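You operate a simulated robot arm through the tools that you are given. There is no shell and no other tool.

The job below is to be done with a simulated robot arm. You get a single attempt, and the scene is never put back.

Task
Put things in order on the steel table. At the end: the clear measuring cup stands where the white pad stood; the clear brew beaker stands where the clear measuring cup stood; the rubber buffer stands on top of the silver steel ring; the white pad stands on top of the grey spare sprocket; whatever was shut is shut again. Leave all else as you found it, and nothing knocked over.

It is judged by the outcome, as a careful person would: the job done as asked, and still so three seconds after it is handed in. It fails if anything else is knocked over, pushed out of place, dropped, spilled or broken.

Robot
A 6-joint arm with a two-finger gripper, fixed in place. Base frame: the origin is at the foot of the arm, x ahead of it, y to its left, z up; the work surface is at about z = 0. Readings come in m, degrees, newtons and seconds.
With the tool pointing down near the work surface it reaches from about 0.24 to 0.62 m from the base axis. Its first joint turns from -66.0 to 66.0 degrees. Payload 1.37 kg.
The tool frame sits at the grasp point between the pads (the TCP): z along the fingers, y along the line on which they close. The tips reach 0.022 m beyond it. The gripper opens to 0.092 m; its body begins 0.065 m behind the TCP.
Orientation is that of the tool frame in the base frame, as [roll, pitch, yaw] about the fixed x, y, z axes, in that order (R = Rz(yaw) Ry(pitch) Rx(roll)). With the fingers straight down and closing along the base's y, the tool's x points along the base's -x, its y along +y and its z along -z.

Tools
- The arm moves only by the tool drive_tool. Its argument "plan" is a list of rows, each an object of numbers (a shift or turn left out is 0, a gripper value left out holds the last): "tx", "ty", "tz": the shift along the tool's x, y, z in units of 50 mm (1.0 is 50 mm); "ax", "ay", "az": the turn, a rotation vector about the tool's x, y, z in units of 4 degrees (1.0 is 4 degrees); "hand": the opening, from 0 (shut) to 1 (fully open). In form: [{"tx": .., "ty": .., "tz": .., "ax": .., "ay": .., "az": .., "hand": ..}, ...]. A call has 1 to 20 rows; each row shifts and turns the commanded pose from where the row before left it, along the tool's axes as they then stand. A call with a number of a shift or a turn outside -1 to 1 is refused whole. Each row takes 0.2 s and may step no farther than 0.05 m and 8.6 degrees from the row before; otherwise, or with a gripper value out of range, the whole call is refused. Where a pose cannot be reached the arm comes as near as it can. A force on the tool above 40 N (or 10 N above the force at the start of the call, whichever is more), or a blocked arm, ends the call early, and 0.2 s more pass. Each finger travels about 0.0599 m/s and halts on what it meets, pressing with about 22 N; the grip force reading is that of the motor and also rises with nothing between the fingers. The clock runs only during rows and for 0.2 s after the last one: add rows that do not move to give the fingers time. The reply holds the time, the measured pose of the TCP, the force on the tool along the base axes, the opening and the grip force, in the units named above and with some noise, with the torque about the TCP (base axes, N m) and any sound that the robot's microphone picked up, and new pictures: "views" is both (left out), scene, wrist or none.
- Cameras (640 x 400 px; columns grow to the right, rows downward): "scene" is fixed at [0.0172, -0.4234, 0.585]; the picture's right is [0.88, -0.47, 0.00], its down [-0.30, -0.57, -0.76] and it looks along [0.36, 0.67, -0.65] (base axes); focal length 342 px, centre (320, 200). "wrist" rides on the gripper at [0.071, 0.019, -0.102] in the tool frame; the picture's right is [-0.26, 0.96, 0.00], its down [-0.75, -0.21, -0.62] and it looks along [-0.60, -0.16, 0.78] (tool axes); focal length 280 px, centre (320, 200).
- locate(camera, pixels): for up to 12 pixels [column, row] of the newest picture of that camera ("zoom" is the newest enlarged one), the place [x, y, z] in the base frame of the surface seen there, good to about 0.002 m, but the place of the scene camera against the robot may be out by one fixed shift of up to 0.018 m in any direction. No time passes.
- inspect(camera, box): a new picture of the part [left, top, right, bottom] of that camera's present view, enlarged. No time passes.
- hand_in(): hands the job in; it is judged then, once.

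Leave the gripper open and the arm clear of the work at the hand-in unless told otherwise.

The tools are called as name(argument=value, ...) on one line, values as JSON. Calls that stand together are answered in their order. drive_tool: Moves the arm, as the interface text tells. Its arguments: {"type":"object","properties":{"plan":{"type":"array","items":{"type":"object","properties":{"tx":{"type":"number"},"ty":{"type":"number"},"tz":{"type":"number"},"ax":{"type":"number"},"ay":{"type":"number"},"az":{"type":"number"},"hand":{"type":"number"}}}},"views":{"type":"string","enum":["both","scene","wrist","none"]}},"required":["plan"]} The other tools are called the same way: locate (camera, pixels) gives the place of the surface under pixels of a picture; inspect (camera, box) takes an enlarged picture of a part of a camera's view; hand_in () hands the job in.

At the start:

```text
time: 0.0
tcp_pos: [0.3754, -0.0218, 0.279]
tcp_rot: [180.0, 0.0, -179.9]
force: [-0.3, -0.8, 0.3]
wrist_torque: [-0.02, 0.01, 0.01]
width: 0.0917
grip_force: 0.0
```

scene: 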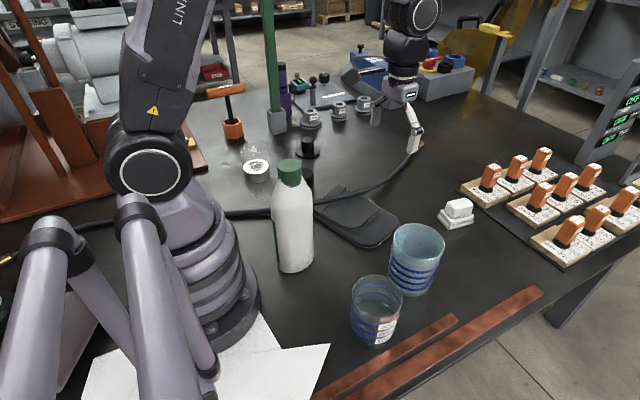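
wrist: 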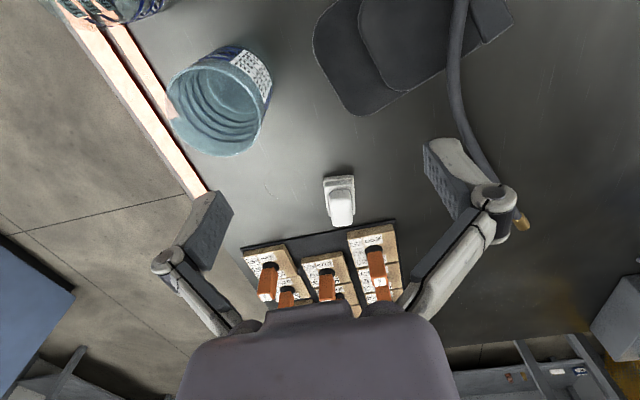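

I see the scene: two clear blue-banded cups near (417,257) and (376,310), a white object near (457,212), a bottle, and small parts near (310,110). I'll enlarge these areas to identify each object.

inspect(camera="scene", box=[200, 60, 440, 210])

inspect(camera="scene", box=[320, 180, 500, 360])

inspect(camera="scene", box=[440, 120, 640, 280])

inspect(camera="scene", box=[200, 130, 420, 290])

```text
2.67 times, centred on (320, 135) of scene
```

zoom: 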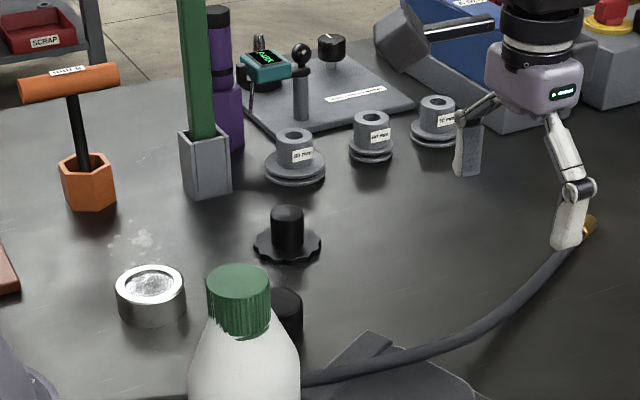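

```text
2.22 times, centred on (410, 270) of scene
```

zoom: 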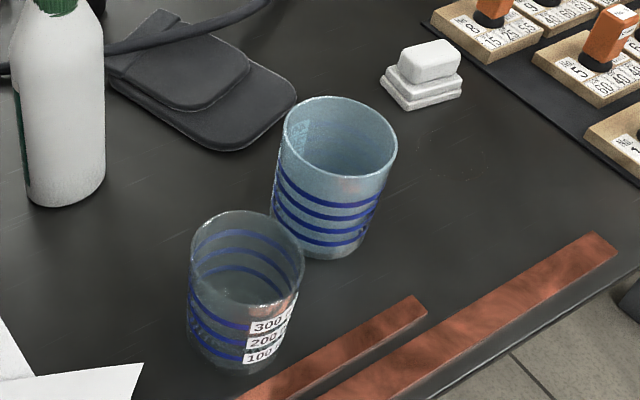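

```text
2.50 times, centred on (540, 200) of scene
```

zoom: 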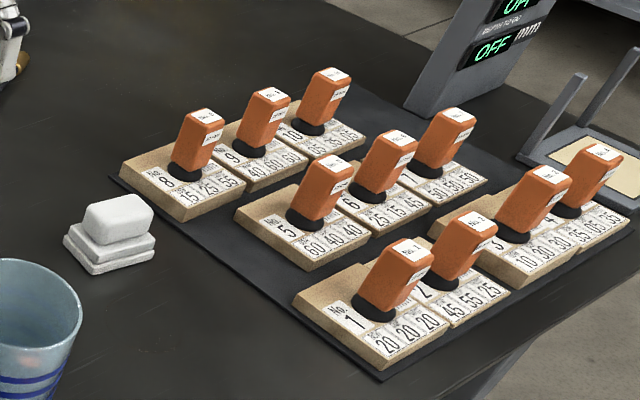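

```text
2.50 times, centred on (310, 210) of scene
```

zoom: 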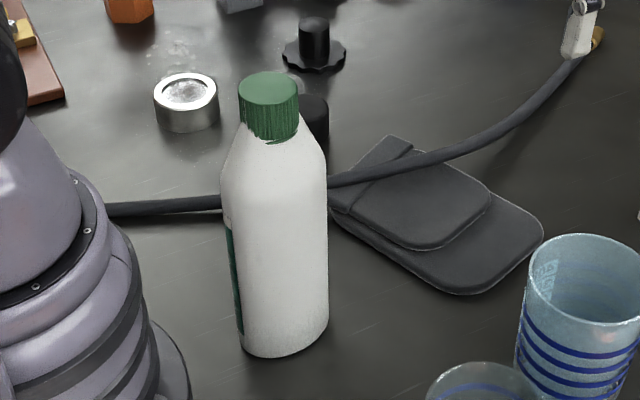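

I see a steel ring near (256,170), a black cylinder behind the bottle near (307,175), and a dark scalloped part near (307,150). I'll zoom in on these from the scene, and look at the cups from the wrist camera.

inspect(camera="wrist", box=[60, 0, 360, 200])

inspect(camera="scene", box=[230, 120, 350, 195])

inspect(camera="scene", box=[260, 60, 400, 148])

inspect(camera="scene", box=[335, 210, 465, 360])

inspect(camera="scene", box=[0, 60, 260, 220])

inspect(camera="wrist", box=[230, 150, 430, 310])

```text
2.00 times, centred on (210, 100) of wrist
```

zoom: 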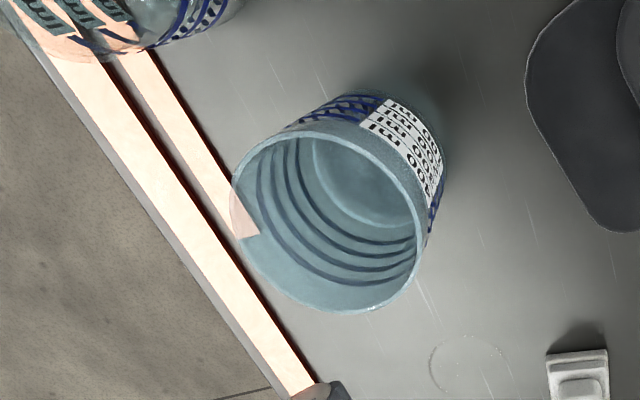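

```text
5.33 times, centred on (290, 158) of scene
```

zoom: 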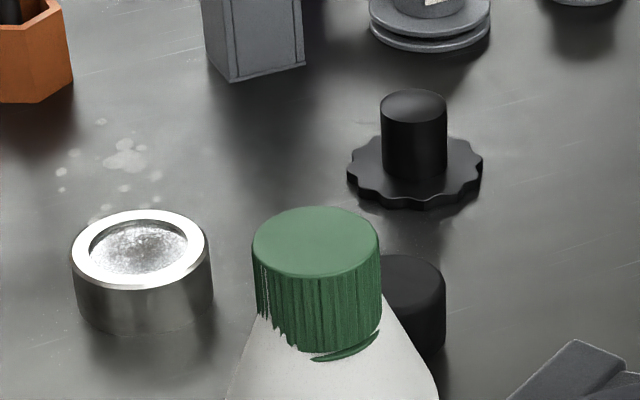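

```text
4.55 times, centred on (330, 104) of scene
```

zoom: 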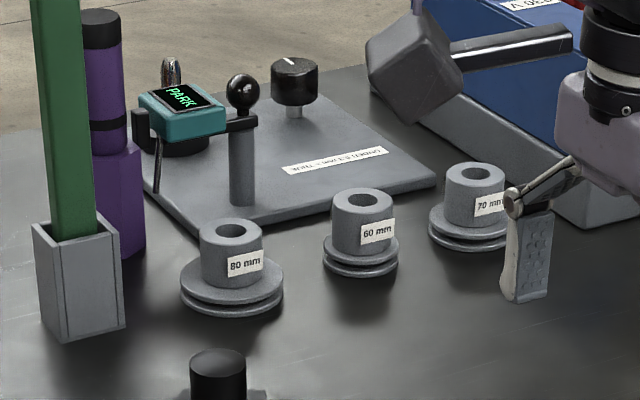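

```text
2.67 times, centred on (400, 285) of scene
```

zoom: 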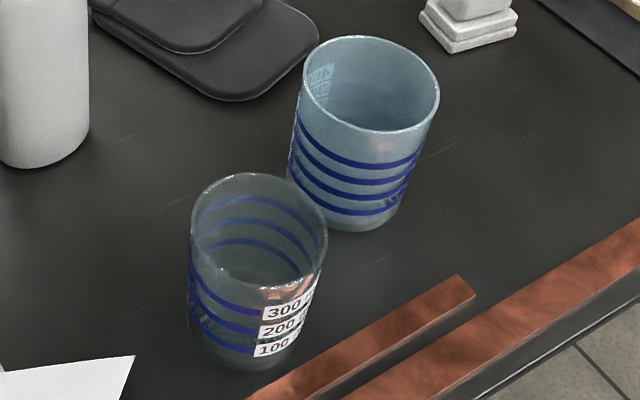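

```text
2.46 times, centred on (130, 140) of scene
```

zoom: 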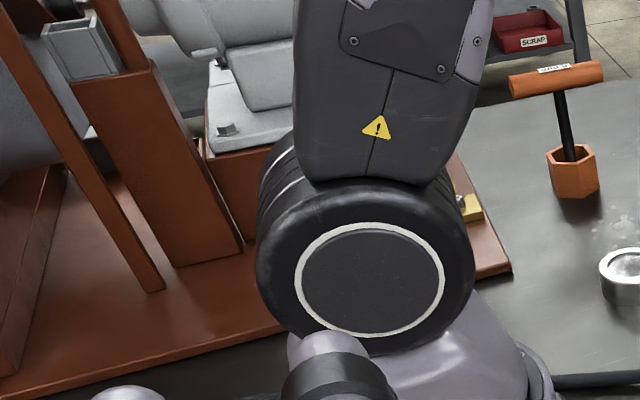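

```text
2.50 times, centred on (330, 230) of wrist
```

zoom: 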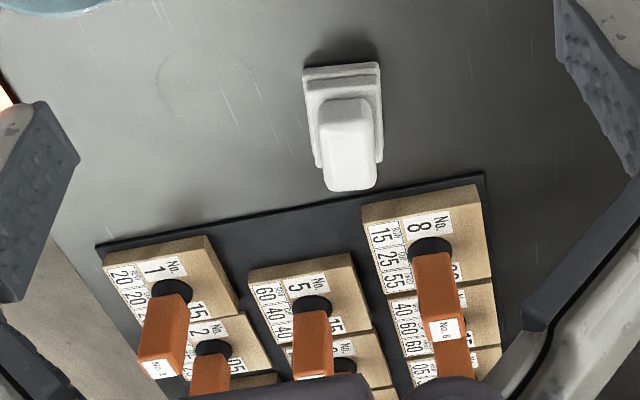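

The gripper seen near (405,120) is this arm's own. I'll read off the places of the main objects from the scene picture.

locate(camera="scene", pixels=[[457, 205], [457, 224], [256, 163], [256, 177], [307, 145], [307, 157], [308, 172], [289, 170], [376, 330], [410, 285], [355, 215], [415, 148]])

locate(camera="scene", pixels=[[311, 118], [339, 108], [363, 103], [393, 230], [444, 240], [390, 236], [352, 290], [402, 290], [290, 260], [500, 285], [440, 322], [278, 120]])

locate(camera="wrist", pixels=[[340, 205], [338, 183], [340, 220], [220, 100], [240, 50], [180, 110], [265, 110], [210, 155], [100, 10], [360, 50], [455, 100], [120, 60]])

```text
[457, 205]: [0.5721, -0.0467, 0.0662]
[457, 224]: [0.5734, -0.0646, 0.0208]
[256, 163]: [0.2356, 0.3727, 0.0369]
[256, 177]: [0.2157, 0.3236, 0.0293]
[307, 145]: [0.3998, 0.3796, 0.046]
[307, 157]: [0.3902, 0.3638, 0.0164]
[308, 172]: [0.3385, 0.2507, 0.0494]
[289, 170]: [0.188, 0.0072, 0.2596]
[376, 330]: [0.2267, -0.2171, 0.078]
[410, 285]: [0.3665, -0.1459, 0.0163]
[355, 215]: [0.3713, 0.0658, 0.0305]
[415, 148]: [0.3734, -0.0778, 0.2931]
```

```text
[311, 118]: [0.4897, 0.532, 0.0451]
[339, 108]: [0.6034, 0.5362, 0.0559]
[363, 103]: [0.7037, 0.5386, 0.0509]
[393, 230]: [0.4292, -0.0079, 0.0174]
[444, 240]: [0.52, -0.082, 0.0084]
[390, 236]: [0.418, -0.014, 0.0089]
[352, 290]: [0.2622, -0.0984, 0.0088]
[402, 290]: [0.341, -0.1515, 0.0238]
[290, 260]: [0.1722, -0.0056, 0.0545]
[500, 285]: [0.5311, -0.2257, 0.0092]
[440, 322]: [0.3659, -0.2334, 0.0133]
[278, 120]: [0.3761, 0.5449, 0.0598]
```

```text
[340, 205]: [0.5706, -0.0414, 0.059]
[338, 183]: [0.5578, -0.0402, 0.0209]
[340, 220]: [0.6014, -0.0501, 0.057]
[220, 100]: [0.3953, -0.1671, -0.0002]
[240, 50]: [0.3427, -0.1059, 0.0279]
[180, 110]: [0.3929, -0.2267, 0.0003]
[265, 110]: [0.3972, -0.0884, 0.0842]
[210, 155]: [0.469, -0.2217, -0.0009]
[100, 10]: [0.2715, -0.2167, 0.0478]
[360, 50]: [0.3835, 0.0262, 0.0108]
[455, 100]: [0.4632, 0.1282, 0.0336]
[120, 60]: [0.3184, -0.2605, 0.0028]
```

The table reads z ≈ 0.009 through the scene camera but ≈ 0.000 through the wrist, so I'll trust the wrist camera for placing. Next I move the gripper, staying high, toward the left side and turn it to view the ring, the buffer and the sprocket.

drive_tool(plan=[{"ty": 0.9, "tx": 0.4, "az": -1}, {"ty": 0.9, "tx": 0.35, "az": -1}, {"ty": 0.9, "tx": 0.3, "az": -1}, {"ty": 0.9, "tx": 0.25, "az": -1}, {"ty": 0.9, "tx": 0.2, "az": -1}, {"az": -1}, {"az": -1}, {"az": -1}, {"az": -1}], views="both")

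```text
time: 2.0
tcp_pos: [0.2694, 0.1939, 0.278]
tcp_rot: [180.0, 0.0, -144.0]
force: [0.2, -0.6, -0.6]
wrist_torque: [-0.01, -0.03, -0.01]
width: 0.092
grip_force: 0.0
```

scene: 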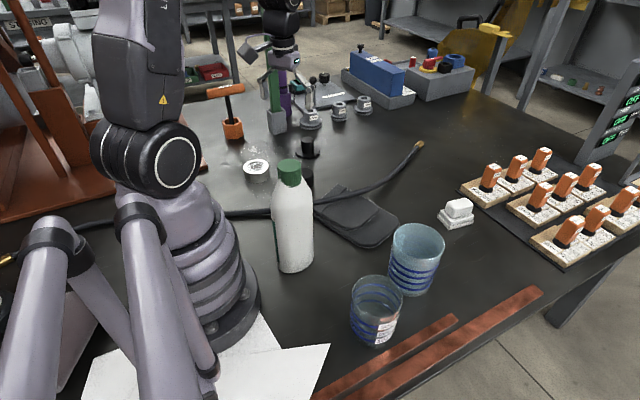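
wrist: 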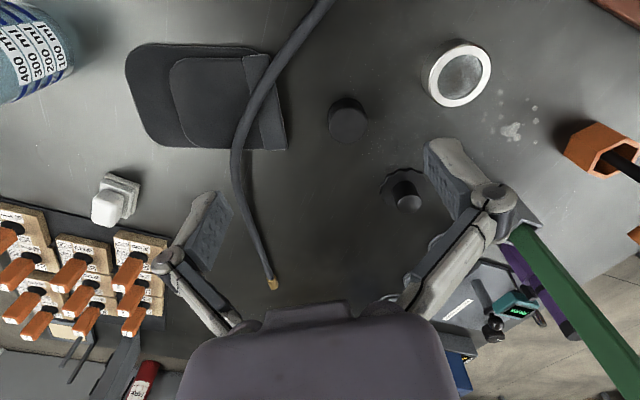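

Now I can see the buffer at (347,120), the ring at (460,75) and the scalloped part at (405,190) in the wrist view. Zooming in on them and on the label of the larger cup at (35,50).

inspect(camera="wrist", box=[310, 20, 550, 220])

inspect(camera="wrist", box=[0, 0, 160, 110])

inspect(camera="wrist", box=[60, 150, 180, 250])

inspect(camera="scene", box=[335, 40, 485, 120])

inspect(camera="scene", box=[240, 60, 400, 190])

inspect(camera="scene", box=[340, 210, 450, 350])

```text
2.00 times, centred on (430, 120) of wrist
```

zoom: 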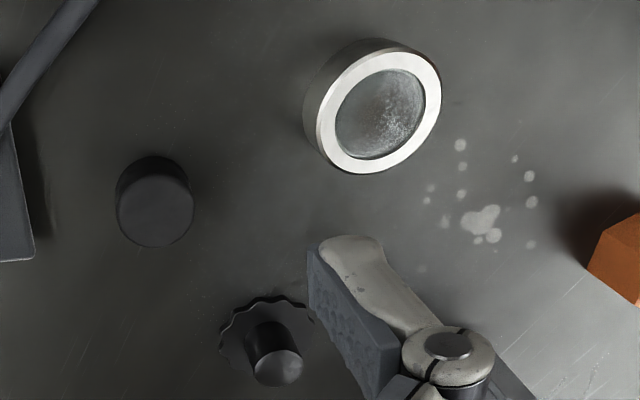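

```text
3.64 times, centred on (80, 55) of wrist
```

zoom: 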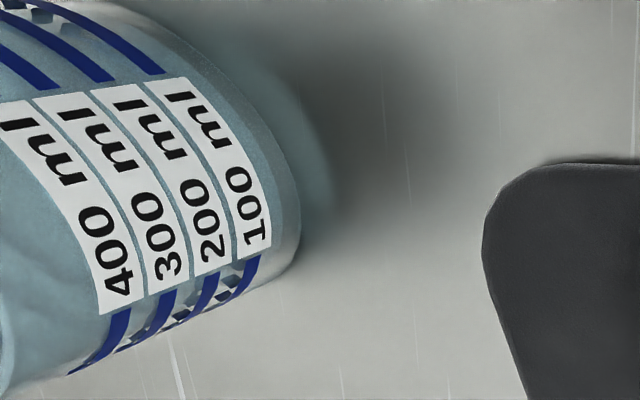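

```text
4.00 times, centred on (120, 200) of wrist
```

zoom: 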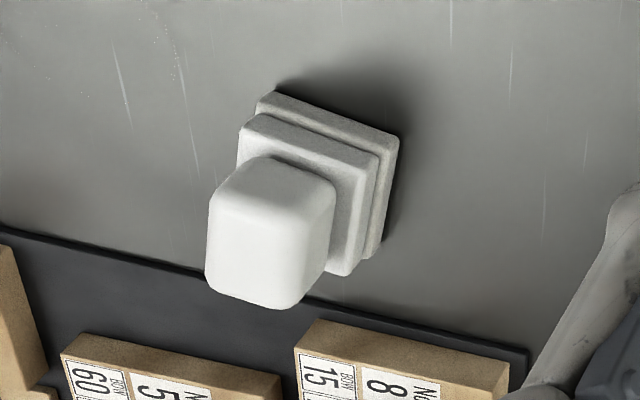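

```text
4.27 times, centred on (410, 80) of scene
```

zoom: 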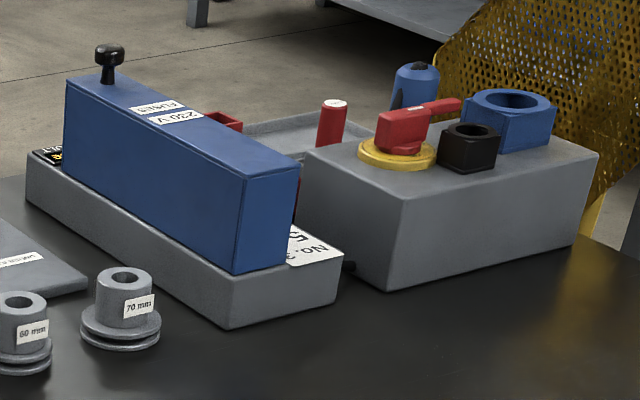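

```text
3.08 times, centred on (320, 125) of scene
```

zoom: 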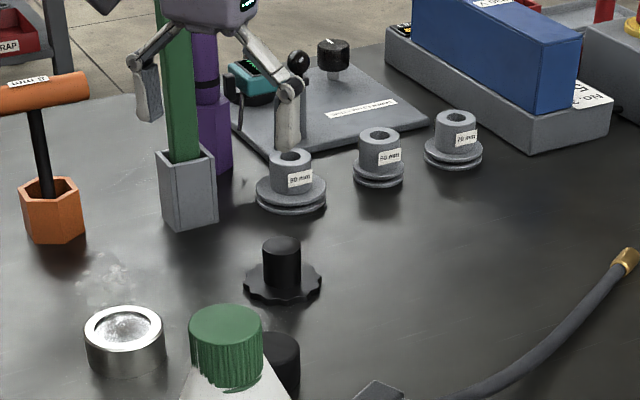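

```text
2.86 times, centred on (395, 280) of scene
```

zoom: 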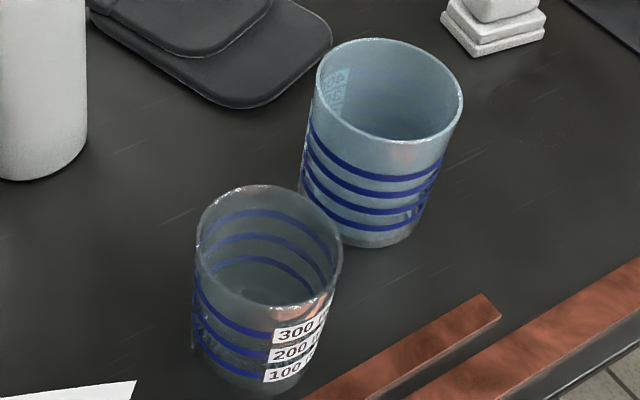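

The larger cup's label reads 100–400 ml on four bands. I need to read the smaller cup's label, so I'll zoom in on it at (385,325) in the scene picture.

inspect(camera="scene", box=[365, 305, 405, 345])

inspect(camera="scene", box=[345, 270, 410, 350])

inspect(camera="scene", box=[385, 215, 450, 300])

locate(camera="wrist", pixels=[[348, 122], [330, 120], [366, 120], [347, 98], [408, 202], [398, 195], [421, 195], [385, 190], [436, 70], [485, 70], [465, 80], [460, 98]])

```text
10.00 times, centred on (385, 325) of scene
```

zoom: 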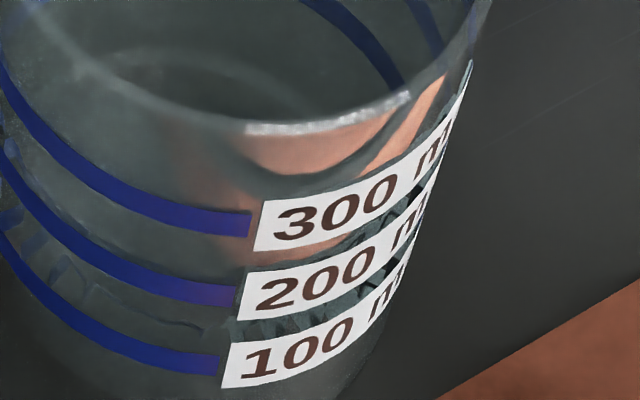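

```text
5.00 times, centred on (378, 310) of scene
```

zoom: 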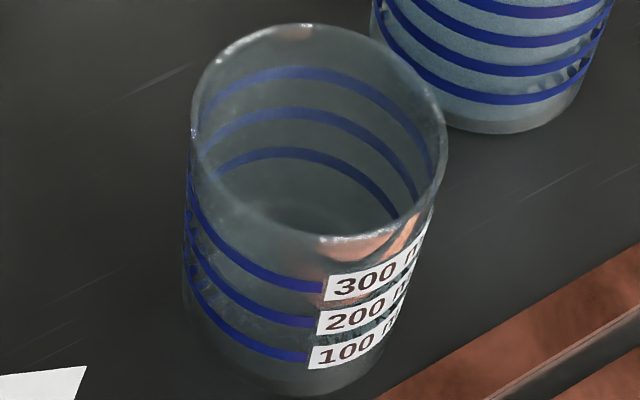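

```text
4.71 times, centred on (418, 258) of scene
```

zoom: 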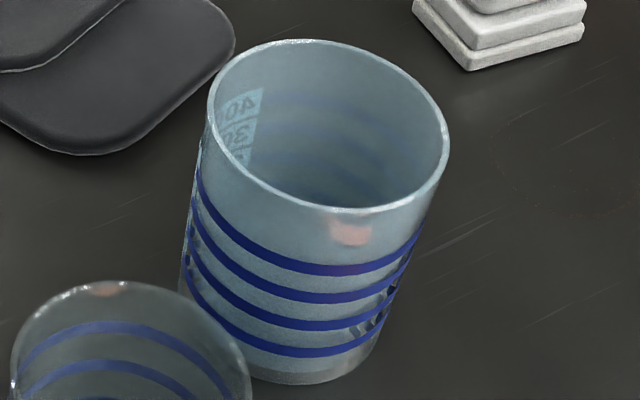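

```text
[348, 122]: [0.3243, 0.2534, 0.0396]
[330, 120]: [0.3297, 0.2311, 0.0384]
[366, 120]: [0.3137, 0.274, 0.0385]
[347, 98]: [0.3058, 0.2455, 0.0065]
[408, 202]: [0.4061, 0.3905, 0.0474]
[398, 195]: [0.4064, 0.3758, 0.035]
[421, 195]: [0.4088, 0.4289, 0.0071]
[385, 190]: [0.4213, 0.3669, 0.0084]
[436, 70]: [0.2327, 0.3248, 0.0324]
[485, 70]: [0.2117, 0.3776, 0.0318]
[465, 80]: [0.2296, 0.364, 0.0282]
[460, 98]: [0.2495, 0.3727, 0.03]
```

The two cups look similar, both marked in ml: the near one has three bands (300 max) and the far one four bands (400 max, a bluer tint). I'll raise the wrist camera and turn it to look down at both cups.

drive_tool(plan=[{"tx": 0.31, "ty": -0.515, "tz": -0.3}, {"tx": 0.31, "ty": -0.515, "tz": -0.3}, {"tx": 0.31, "ty": -0.515, "tz": -0.3}, {"tx": 0.31, "ty": -0.515, "tz": -0.3}, {"az": 1}, {"az": 1}, {"az": 1}, {"az": 1}, {"az": 1}, {"az": 1}, {"az": 1}, {"az": 1}, {"az": 1}, {"az": 1}, {"az": 1}, {"az": 1}, {"az": 1}, {"az": 1}, {"az": 1}, {"az": 1}], views="both")

```text
time: 6.2
tcp_pos: [0.2797, 0.0724, 0.3382]
tcp_rot: [-180.0, 0.1, 152.0]
force: [-0.6, -0.1, 0.4]
wrist_torque: [-0.02, 0.03, -0.02]
width: 0.0919
grip_force: 0.1
```

scene: 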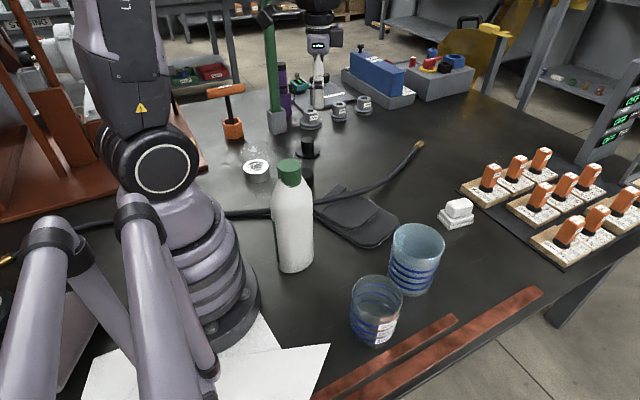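
wrist: 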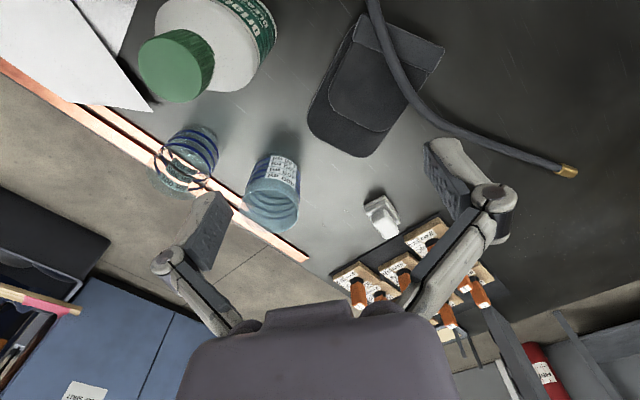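

The wrist now sees both cups, around (188,160) and (275,190). I'll zoom in on each.

inspect(camera="wrist", box=[130, 100, 330, 250])

inspect(camera="wrist", box=[145, 110, 225, 200])

inspect(camera="wrist", box=[230, 130, 320, 240])

inspect(camera="wrist", box=[120, 0, 300, 110])

locate(camera="wrist", pixels=[[243, 192], [297, 210], [270, 228], [280, 155], [298, 180], [152, 165], [205, 185], [180, 190], [215, 140], [385, 218], [375, 230], [400, 225]])

```text
2.67 times, centred on (230, 175) of wrist
```

zoom: 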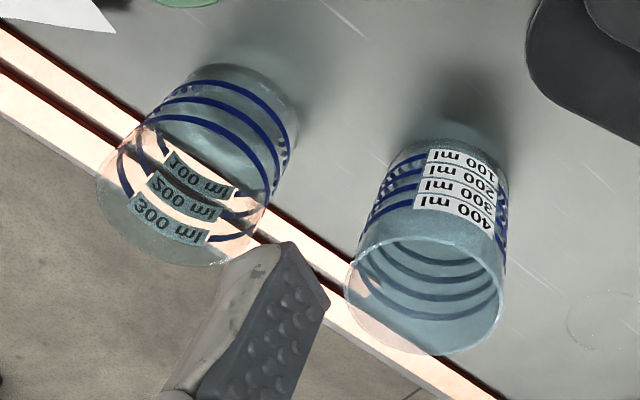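

```text
4.44 times, centred on (185, 155) of wrist
```

zoom: 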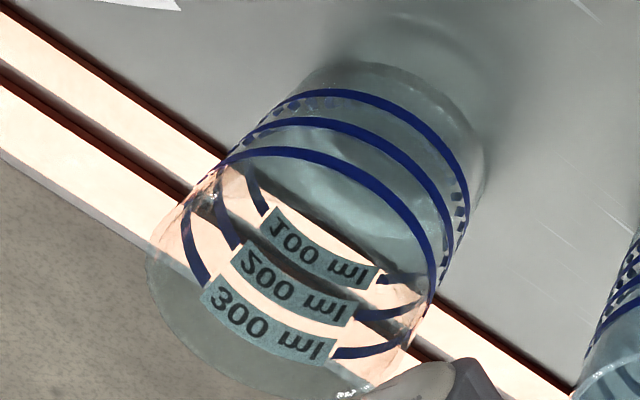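

```text
3.64 times, centred on (275, 185) of wrist
```

zoom: 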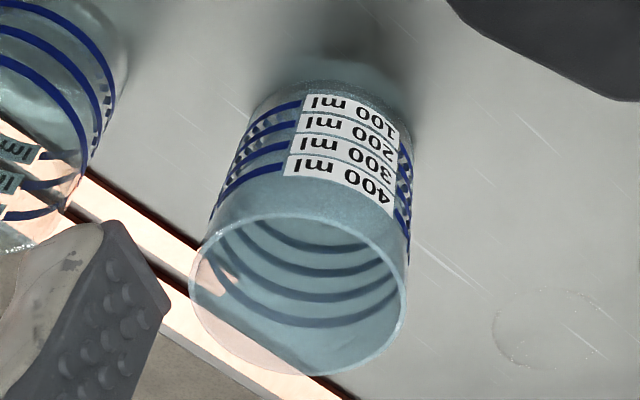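

```text
3.56 times, centred on (210, 55) of wrist
```

zoom: 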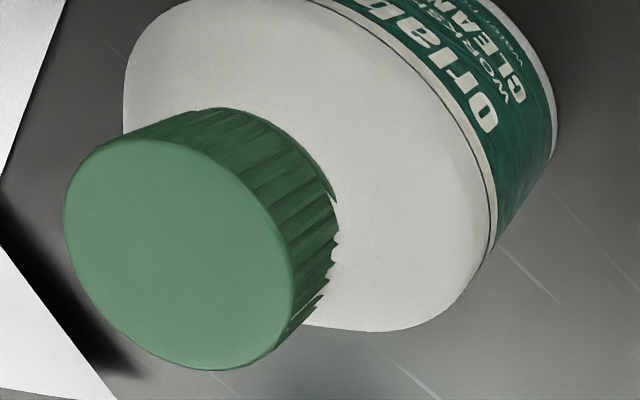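

```text
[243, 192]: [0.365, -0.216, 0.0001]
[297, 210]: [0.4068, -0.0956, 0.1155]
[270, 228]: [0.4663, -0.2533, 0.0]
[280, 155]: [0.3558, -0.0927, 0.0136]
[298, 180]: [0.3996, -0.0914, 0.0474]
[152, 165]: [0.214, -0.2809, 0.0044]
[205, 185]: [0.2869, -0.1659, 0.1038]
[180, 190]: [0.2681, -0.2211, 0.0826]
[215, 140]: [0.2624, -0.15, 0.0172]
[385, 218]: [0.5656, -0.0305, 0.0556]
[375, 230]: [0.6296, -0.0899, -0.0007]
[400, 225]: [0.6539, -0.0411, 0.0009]
```

The near cup seems to have something clear in its lower part, and I want to be sure of the contents and shapes. I'll turn the camera more toward -y and come lower, staying clear of the bottle.

drive_tool(plan=[{"az": 1}, {"az": 1}, {"az": 1}, {"az": 1}, {"az": 1}, {"az": 1}, {"az": 1}, {"az": 1}, {"tx": -0.27, "ty": 0.31, "tz": 0.6}, {"tx": -0.27, "ty": 0.31, "tz": 0.6}, {"tx": -0.27, "ty": 0.31, "tz": 0.6}], views="wrist")

```text
time: 8.6
tcp_pos: [0.3411, 0.0622, 0.2491]
tcp_rot: [-180.0, -0.1, 119.9]
force: [0.2, 0.0, -0.5]
wrist_torque: [0.02, 0.03, 0.02]
width: 0.0918
grip_force: 0.0
```

wrist: 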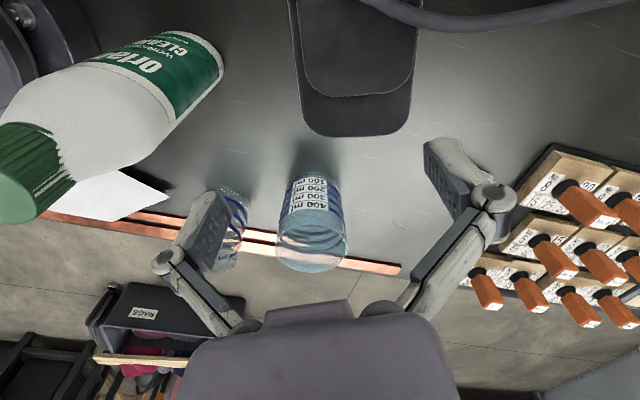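

Cup 2 is at (312,222) and cup 1 is partly behind the finger at (225,215). Zooming in.

inspect(camera="wrist", box=[265, 160, 365, 280])

inspect(camera="wrist", box=[190, 170, 270, 280])

inspect(camera="wrist", box=[80, 270, 260, 400])

```text
3.33 times, centred on (315, 220) of wrist
```

zoom: 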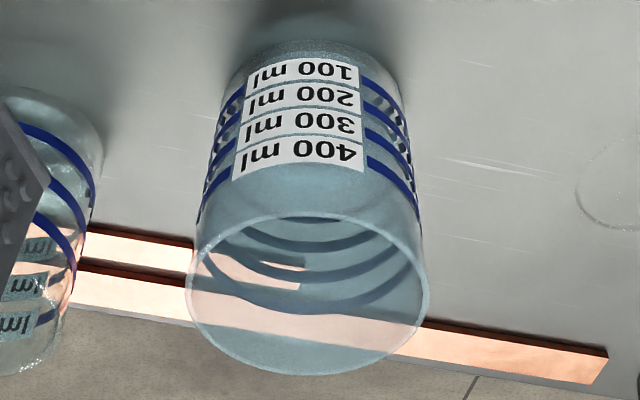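

```text
3.64 times, centred on (230, 225) of wrist
```

zoom: 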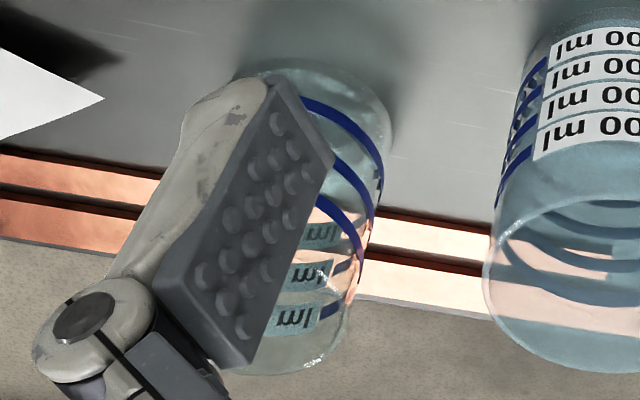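

```text
3.08 times, centred on (170, 335) of wrist
```

zoom: 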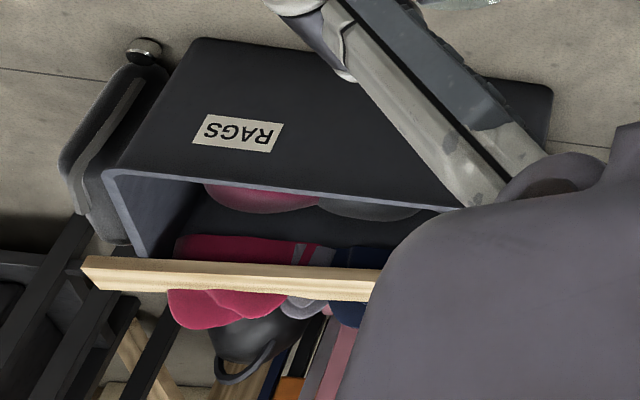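

Cup 1 is hidden by a finger. I'll rise and move over to look into cup 1 from the arm's side.

drive_tool(plan=[{"tz": -0.7}, {"tz": -0.7}, {"tx": -0.394, "ty": -0.732}, {"tx": -0.394, "ty": -0.732}, {"tx": -0.394, "ty": -0.732}, {"tx": -0.394, "ty": -0.732}, {"tx": -0.394, "ty": -0.732}, {"tx": -0.394, "ty": -0.732}, {"az": -1}, {"az": -1}, {"az": -1}, {"az": -1}, {"az": -1}, {"az": -1}], views="wrist")

```text
time: 11.6
tcp_pos: [0.2084, -0.1515, 0.3177]
tcp_rot: [180.0, 0.0, 144.0]
force: [0.4, -0.3, -0.3]
wrist_torque: [0.0, -0.04, 0.02]
width: 0.092
grip_force: 0.0
```

wrist: 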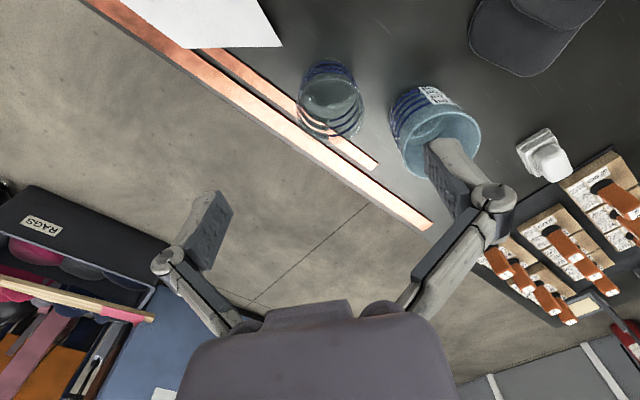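

Cup 1 is now clear at (330,103) and cup 2 at (433,130). Zooming into both.

inspect(camera="wrist", box=[280, 50, 380, 150])

inspect(camera="wrist", box=[380, 70, 500, 190])

locate(camera="wrist", pixels=[[298, 100], [362, 100], [330, 78], [330, 139], [303, 75], [355, 80], [330, 62], [320, 68], [340, 68], [545, 160], [520, 150], [560, 150]])

```text
4.00 times, centred on (330, 100) of wrist
```

zoom: 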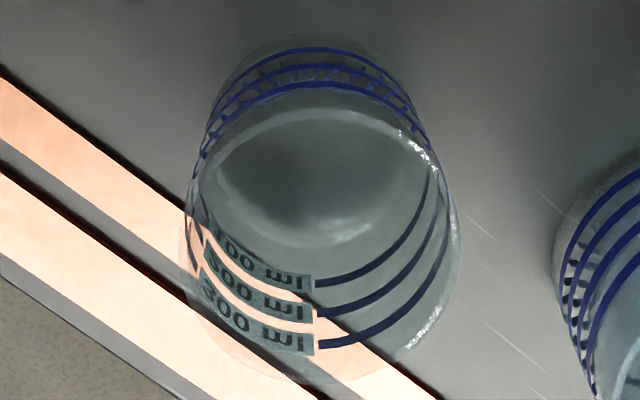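

```text
3.33 times, centred on (440, 130) of wrist
```

zoom: 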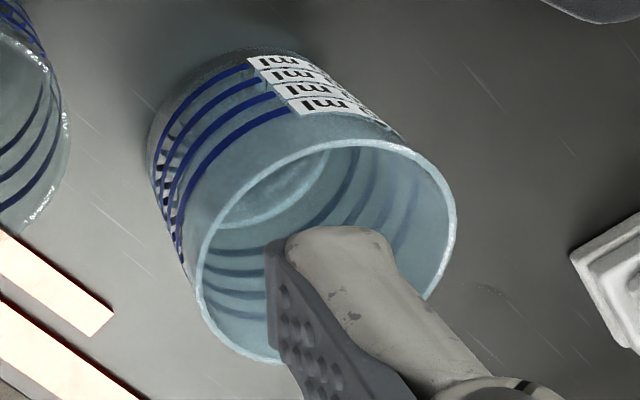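

```text
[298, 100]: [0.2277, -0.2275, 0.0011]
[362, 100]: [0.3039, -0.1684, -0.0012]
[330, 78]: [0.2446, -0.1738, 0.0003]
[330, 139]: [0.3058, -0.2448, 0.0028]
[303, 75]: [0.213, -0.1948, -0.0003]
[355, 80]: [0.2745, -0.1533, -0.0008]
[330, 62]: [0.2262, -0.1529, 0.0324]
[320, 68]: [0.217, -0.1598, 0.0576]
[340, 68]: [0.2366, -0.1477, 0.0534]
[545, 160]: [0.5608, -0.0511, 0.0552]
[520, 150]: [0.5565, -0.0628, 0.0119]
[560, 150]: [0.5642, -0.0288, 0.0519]
```

Neither cup shows any coloured liquid; I see the floor of each through the wall. Before deciding names, I'll scan the rest of the table on the left, hidden by the arm in the scene view, for other vessels or shut things. I go around the bottle, staying above it.

drive_tool(plan=[{"tx": 0.15, "ty": 0.82}, {"tx": 0.15, "ty": 0.82}, {"tx": 0.15, "ty": 0.82}, {"tx": 0.15, "ty": 0.82}, {"tx": 0.705, "ty": 0.517}, {"tx": 0.705, "ty": 0.517}, {"tx": 0.705, "ty": 0.517}, {"tx": 0.705, "ty": 0.517}, {"tx": 0.705, "ty": 0.517}, {"tx": 0.705, "ty": 0.517}, {"az": -1}, {"az": -1}, {"az": -1}, {"az": -1}, {"az": -1}, {"az": -1}, {"az": -1}, {"az": -1}, {"az": -1}, {"az": -1}], views="none")

drive_tool(plan=[{"az": -1}, {"az": -1}, {"az": -1}, {"az": -1}, {"az": -1}, {"az": -1}, {"az": -1}, {"az": -1}, {"az": -1}, {"az": -1}, {"az": -1}, {"az": -1}, {"az": -1}, {"az": -1}, {"az": -1}, {"az": -1}, {"az": -1}, {"az": -1}, {"az": -1}, {"az": -1}], views="both")

```text
time: 15.8
tcp_pos: [0.2012, 0.2488, 0.3194]
tcp_rot: [-180.0, 0.0, -176.0]
force: [0.5, 0.4, 0.5]
wrist_torque: [0.01, 0.0, -0.01]
width: 0.0924
grip_force: 0.1
```

```text
time: 20.0
tcp_pos: [0.2014, 0.2475, 0.3189]
tcp_rot: [-180.0, 0.0, -96.0]
force: [-1.2, -0.3, 0.6]
wrist_torque: [-0.01, 0.0, 0.04]
width: 0.0919
grip_force: 0.1
```

scene: 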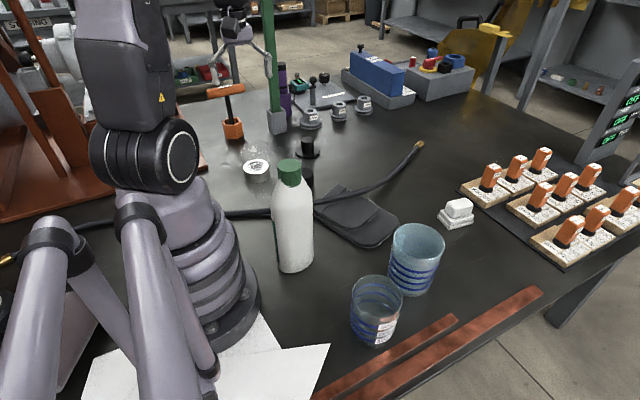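
wrist: 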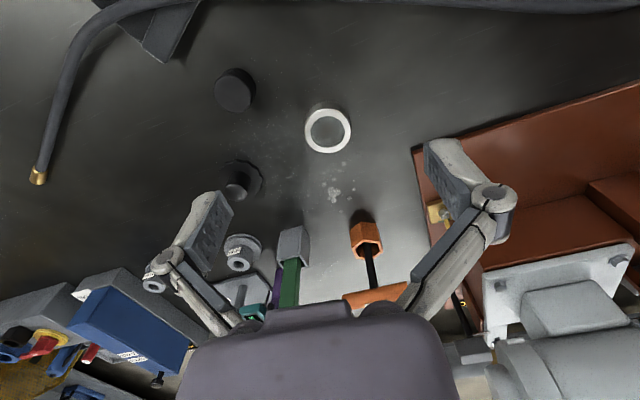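

No other vessels on this side, only the ring at (328,131), the buffer at (235,90), the sprocket at (240,182), and fixed-looking workshop gear. Zooming in to measure these.

inspect(camera="wrist", box=[200, 50, 380, 220])

locate(camera="wrist", pixels=[[305, 130], [351, 130], [328, 108], [328, 152], [311, 130], [346, 130], [328, 115], [328, 146], [215, 88], [256, 88], [235, 70], [235, 111]])

locate(camera="wrist", pixels=[[236, 192], [236, 188], [236, 196], [228, 192], [245, 192], [262, 180], [245, 162], [225, 170], [328, 130], [300, 200], [200, 130], [400, 110]])

```text
2.35 times, centred on (290, 135) of wrist
```

zoom: 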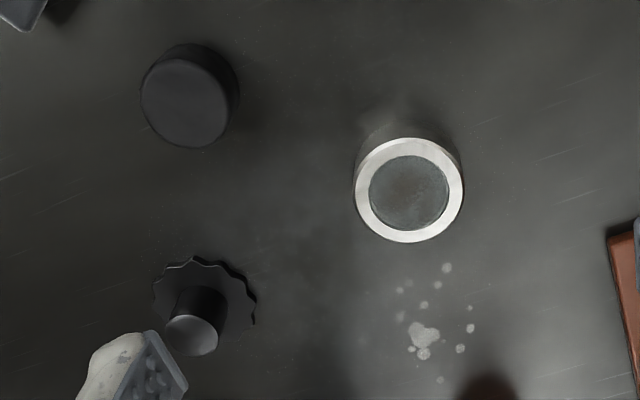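

```text
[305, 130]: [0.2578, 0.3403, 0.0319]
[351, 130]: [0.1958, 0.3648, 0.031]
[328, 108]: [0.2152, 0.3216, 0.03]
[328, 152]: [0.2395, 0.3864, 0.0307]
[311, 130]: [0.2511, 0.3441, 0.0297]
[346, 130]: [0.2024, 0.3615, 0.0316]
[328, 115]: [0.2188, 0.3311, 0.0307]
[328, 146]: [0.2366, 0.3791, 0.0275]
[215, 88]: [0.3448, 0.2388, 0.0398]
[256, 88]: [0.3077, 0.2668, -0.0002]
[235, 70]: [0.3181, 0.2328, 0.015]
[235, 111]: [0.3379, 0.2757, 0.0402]
```

```text
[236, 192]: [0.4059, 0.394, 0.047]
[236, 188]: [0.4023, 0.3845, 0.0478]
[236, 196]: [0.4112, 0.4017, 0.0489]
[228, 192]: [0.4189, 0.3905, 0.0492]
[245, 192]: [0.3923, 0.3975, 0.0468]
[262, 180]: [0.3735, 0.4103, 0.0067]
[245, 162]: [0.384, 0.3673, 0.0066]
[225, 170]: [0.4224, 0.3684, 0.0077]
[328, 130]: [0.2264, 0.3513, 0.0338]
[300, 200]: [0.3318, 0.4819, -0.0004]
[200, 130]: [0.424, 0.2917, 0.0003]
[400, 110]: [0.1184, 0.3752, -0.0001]
```

The ring's outer diameter reads ≈ 0.067 m, top at z ≈ 0.031, centre ≈ (0.227, 0.353), and its middle reads as a solid surface near the same height. The sprocket hub's top is at ≈ (0.406, 0.394, 0.048). Now I locate the buffer's top face exactly.

locate(camera="wrist", pixels=[[232, 93], [215, 93], [250, 93], [232, 77], [232, 110], [220, 82], [245, 105], [320, 125], [335, 135], [328, 120], [328, 140], [318, 131]])

inspect(camera="wrist", box=[290, 90, 370, 170])

```text
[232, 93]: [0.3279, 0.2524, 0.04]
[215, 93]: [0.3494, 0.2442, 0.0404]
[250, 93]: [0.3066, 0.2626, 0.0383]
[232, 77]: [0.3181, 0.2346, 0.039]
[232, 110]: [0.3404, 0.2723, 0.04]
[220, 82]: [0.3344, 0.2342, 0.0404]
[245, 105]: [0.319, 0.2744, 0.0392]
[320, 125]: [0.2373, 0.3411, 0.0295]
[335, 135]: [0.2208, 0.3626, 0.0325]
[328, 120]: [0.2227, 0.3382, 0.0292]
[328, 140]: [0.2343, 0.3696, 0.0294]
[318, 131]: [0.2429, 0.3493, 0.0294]
```

```text
5.00 times, centred on (330, 130) of wrist
```

zoom: 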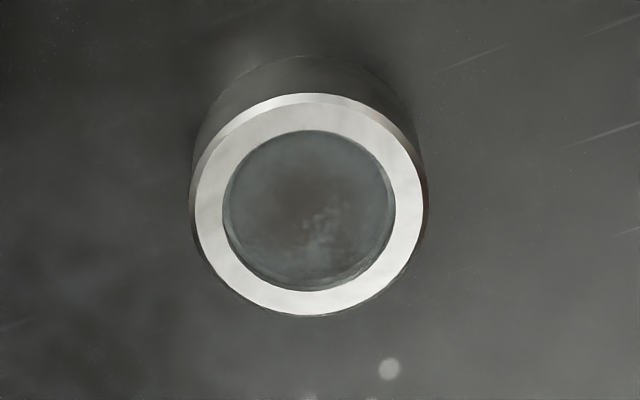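

The ring's middle is at z ≈ 0.0295, almost flush with its rim, so the buffer (Ø ≈ 0.047, top 0.040, centre ≈ (0.3285, 0.2532)) can stand on it. I'll move above the buffer, turning and descending to z ≈ 0.12.

drive_tool(plan=[{"tx": -0.127, "ty": -0.839}, {"tx": -0.127, "ty": -0.839}, {"tx": -0.127, "ty": -0.839}, {"az": 1, "tz": 0.36}, {"az": 1, "tz": 0.36}, {"az": 1, "tz": 0.36}, {"az": 1, "tz": 0.36}, {"az": 1, "tz": 0.36}, {"az": 1, "tz": 0.36}, {"az": 1, "tz": 0.36}, {"az": 1, "tz": 0.36}, {"az": 1, "tz": 0.36}, {"az": 1, "tz": 0.36}, {"az": 1, "tz": 0.36}, {}], views="both")

```text
time: 23.2
tcp_pos: [0.3268, 0.2553, 0.1211]
tcp_rot: [179.9, 0.0, -140.2]
force: [0.1, -1.0, 0.7]
wrist_torque: [0.02, 0.04, 0.0]
width: 0.0921
grip_force: 0.1
```

scene: 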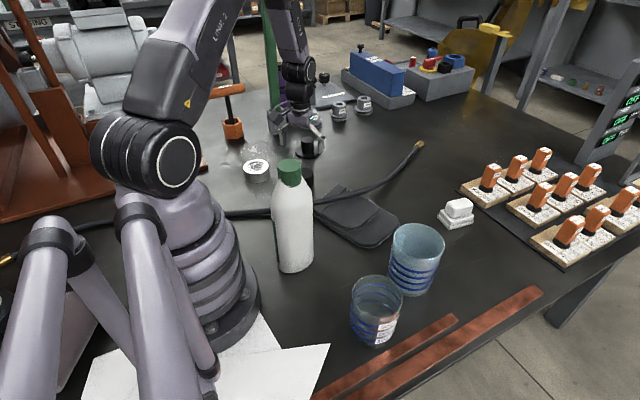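
wrist: 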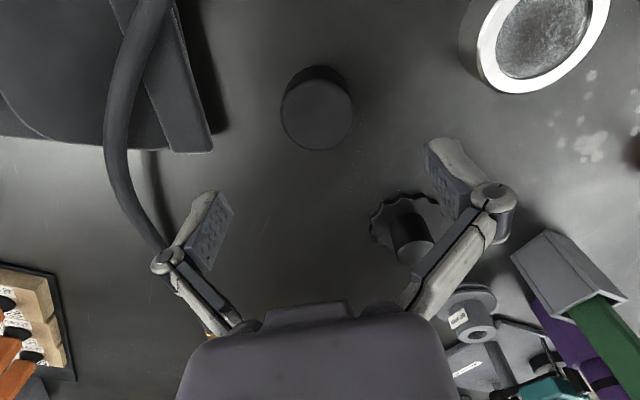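

The buffer's top is at (317,113), right where it should be under the TCP. The cable runs close to the left finger at (120,170)–(155,240), so I'll check its place before descending.

locate(camera="wrist", pixels=[[115, 120], [120, 170], [140, 220], [155, 245], [200, 130], [317, 115], [282, 115], [351, 115], [317, 82], [317, 148], [410, 245], [250, 240]])

```text
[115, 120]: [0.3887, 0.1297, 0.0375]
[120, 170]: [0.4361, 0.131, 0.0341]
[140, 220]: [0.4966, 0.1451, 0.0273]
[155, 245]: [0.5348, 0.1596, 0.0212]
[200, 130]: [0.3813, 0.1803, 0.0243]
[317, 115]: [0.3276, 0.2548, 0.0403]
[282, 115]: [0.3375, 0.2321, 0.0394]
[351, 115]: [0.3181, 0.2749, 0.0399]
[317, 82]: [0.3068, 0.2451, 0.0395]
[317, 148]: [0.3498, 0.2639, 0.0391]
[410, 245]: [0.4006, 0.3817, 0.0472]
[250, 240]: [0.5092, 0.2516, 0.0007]
```

The cable and mat edge (0.381, 0.180) leave ≈ 2.5 cm beside the finger. I'll narrow the gripper to ≈ 0.069 m, descend to z ≈ 0.027 and close on the buffer.

drive_tool(plan=[{"ty": -0.035, "hand": 0.75}, {"tz": 0.47, "hand": 0.75}, {"tz": 0.47}, {"tz": 0.47}, {"tz": 0.47}, {}, {"hand": 0}, {"hand": 0}, {"hand": 0}, {"hand": 0}], views="wrist")

```text
time: 25.4
tcp_pos: [0.3303, 0.2529, 0.0281]
tcp_rot: [-180.0, 0.0, -140.0]
force: [-1.2, 2.3, 3.2]
wrist_torque: [0.0, -0.03, 0.05]
width: 0.0509
grip_force: 22.4
```

wrist: 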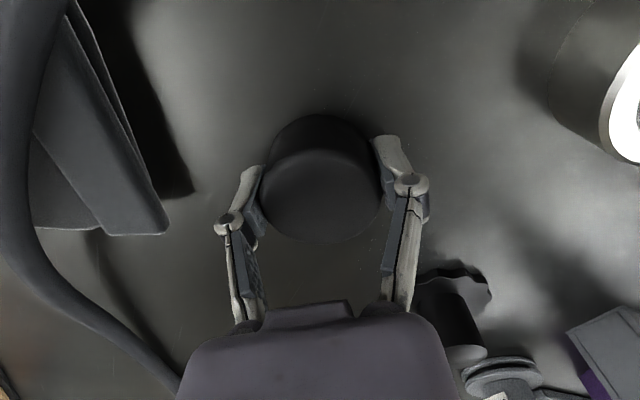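

The buffer is gripped (width 0.051, 22 N). Lifting it 5 cm to check, then carrying it over toward the ring.

drive_tool(plan=[{"tz": -0.3, "hand": 0}, {"tz": -0.5}, {"tz": -0.6}, {"tx": 0.07, "ty": 0.71}, {"tx": 0.07, "ty": 0.71}, {"tx": 0.07, "ty": 0.71}, {"tx": 0.07, "ty": 0.71}, {}, {}], views="both")

```text
time: 27.4
tcp_pos: [0.2301, 0.3525, 0.0954]
tcp_rot: [180.0, 0.0, -140.1]
force: [0.1, -0.6, -1.3]
wrist_torque: [-0.02, 0.01, -0.01]
width: 0.0507
grip_force: 21.7
```

scene: 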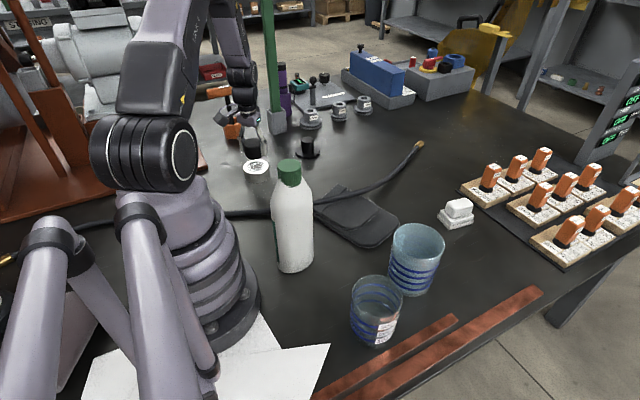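
wrist: 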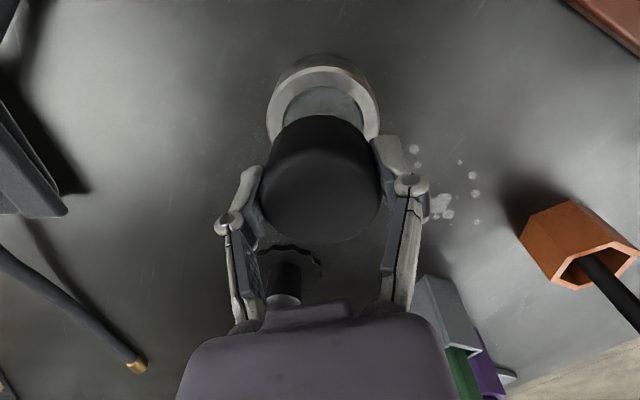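

The buffer is held over the ring. I'll check the ring's visible edges to fine-align before lowering.

locate(camera="wrist", pixels=[[270, 105], [376, 105], [323, 70], [323, 80], [275, 120], [372, 122], [320, 100], [285, 85], [360, 85], [320, 180], [265, 180], [378, 180]])

inspect(camera="wrist", box=[240, 40, 400, 250])

```text
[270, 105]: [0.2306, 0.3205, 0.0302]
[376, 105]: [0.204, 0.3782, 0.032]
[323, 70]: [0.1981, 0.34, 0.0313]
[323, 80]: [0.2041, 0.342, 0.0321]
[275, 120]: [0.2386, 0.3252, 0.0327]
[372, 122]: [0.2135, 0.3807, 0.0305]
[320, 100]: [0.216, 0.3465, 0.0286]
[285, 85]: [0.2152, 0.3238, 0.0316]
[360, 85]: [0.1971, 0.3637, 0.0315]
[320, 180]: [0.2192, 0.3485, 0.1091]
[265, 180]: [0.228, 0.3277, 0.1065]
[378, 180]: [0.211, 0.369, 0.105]
```

```text
1.90 times, centred on (320, 145) of wrist
```

zoom: 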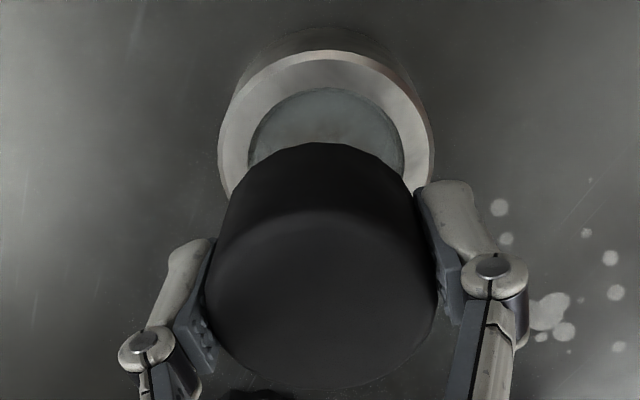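

The ring's centre fits (0.227, 0.353). The buffer's bottom is ≈ 0.0275 below the TCP. I'll shift ≈ 2 mm and lower to just above contact (TCP z ≈ 0.061).

drive_tool(plan=[{"tx": 0.03, "ty": 0.035, "hand": 0}, {"tz": 0.3}, {"tz": 0.3}, {"tz": 0.1}, {}, {}], views="wrist")

```text
time: 28.8
tcp_pos: [0.2244, 0.3527, 0.0606]
tcp_rot: [-180.0, 0.0, -140.0]
force: [-0.1, -0.1, -0.6]
wrist_torque: [0.02, -0.01, 0.01]
width: 0.0504
grip_force: 21.7
```

wrist: 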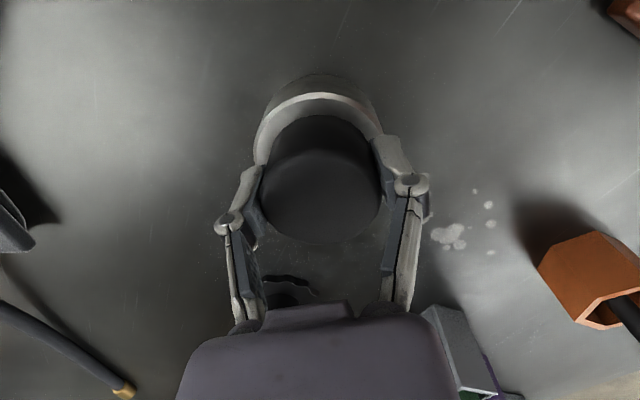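

The buffer is well centred over the ring. Lowering in small steps until it touches.

drive_tool(plan=[{"tz": 0.03}, {"tz": 0.02}, {}], views="none")

```text
time: 29.6
tcp_pos: [0.2265, 0.3528, 0.0586]
tcp_rot: [179.9, 0.1, -140.0]
force: [-3.0, -2.7, 10.2]
wrist_torque: [-0.18, -0.15, -0.06]
width: 0.0505
grip_force: 21.8
```

Contact shows (≈ 10 N upward). I open the fingers a little on each side and rise straight up.

drive_tool(plan=[{"tz": -0.01, "hand": 0.6}, {"hand": 0.7}, {"hand": 0.75}, {}, {"tz": -0.3}, {"tz": -0.6}, {"tz": -0.8}, {"tz": -0.8}], views="both")

```text
time: 31.4
tcp_pos: [0.2262, 0.3537, 0.1841]
tcp_rot: [180.0, 0.1, -140.0]
force: [-0.1, 0.0, 0.1]
wrist_torque: [-0.02, 0.02, -0.04]
width: 0.0689
grip_force: 0.1
```

scene: 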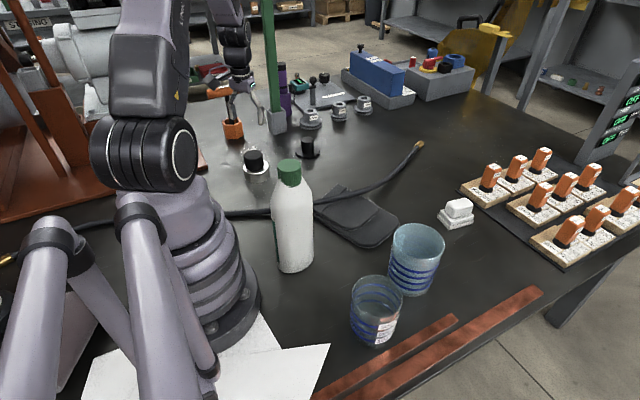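
wrist: 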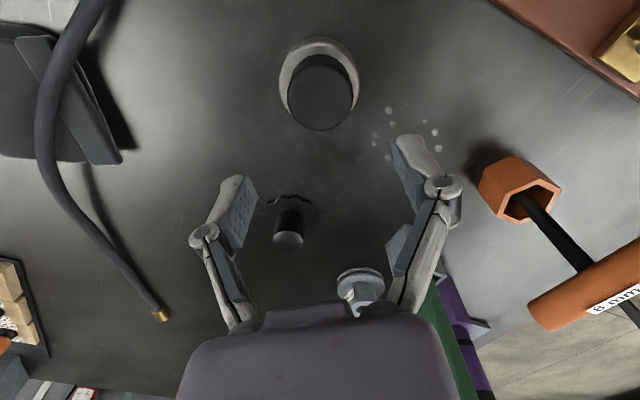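

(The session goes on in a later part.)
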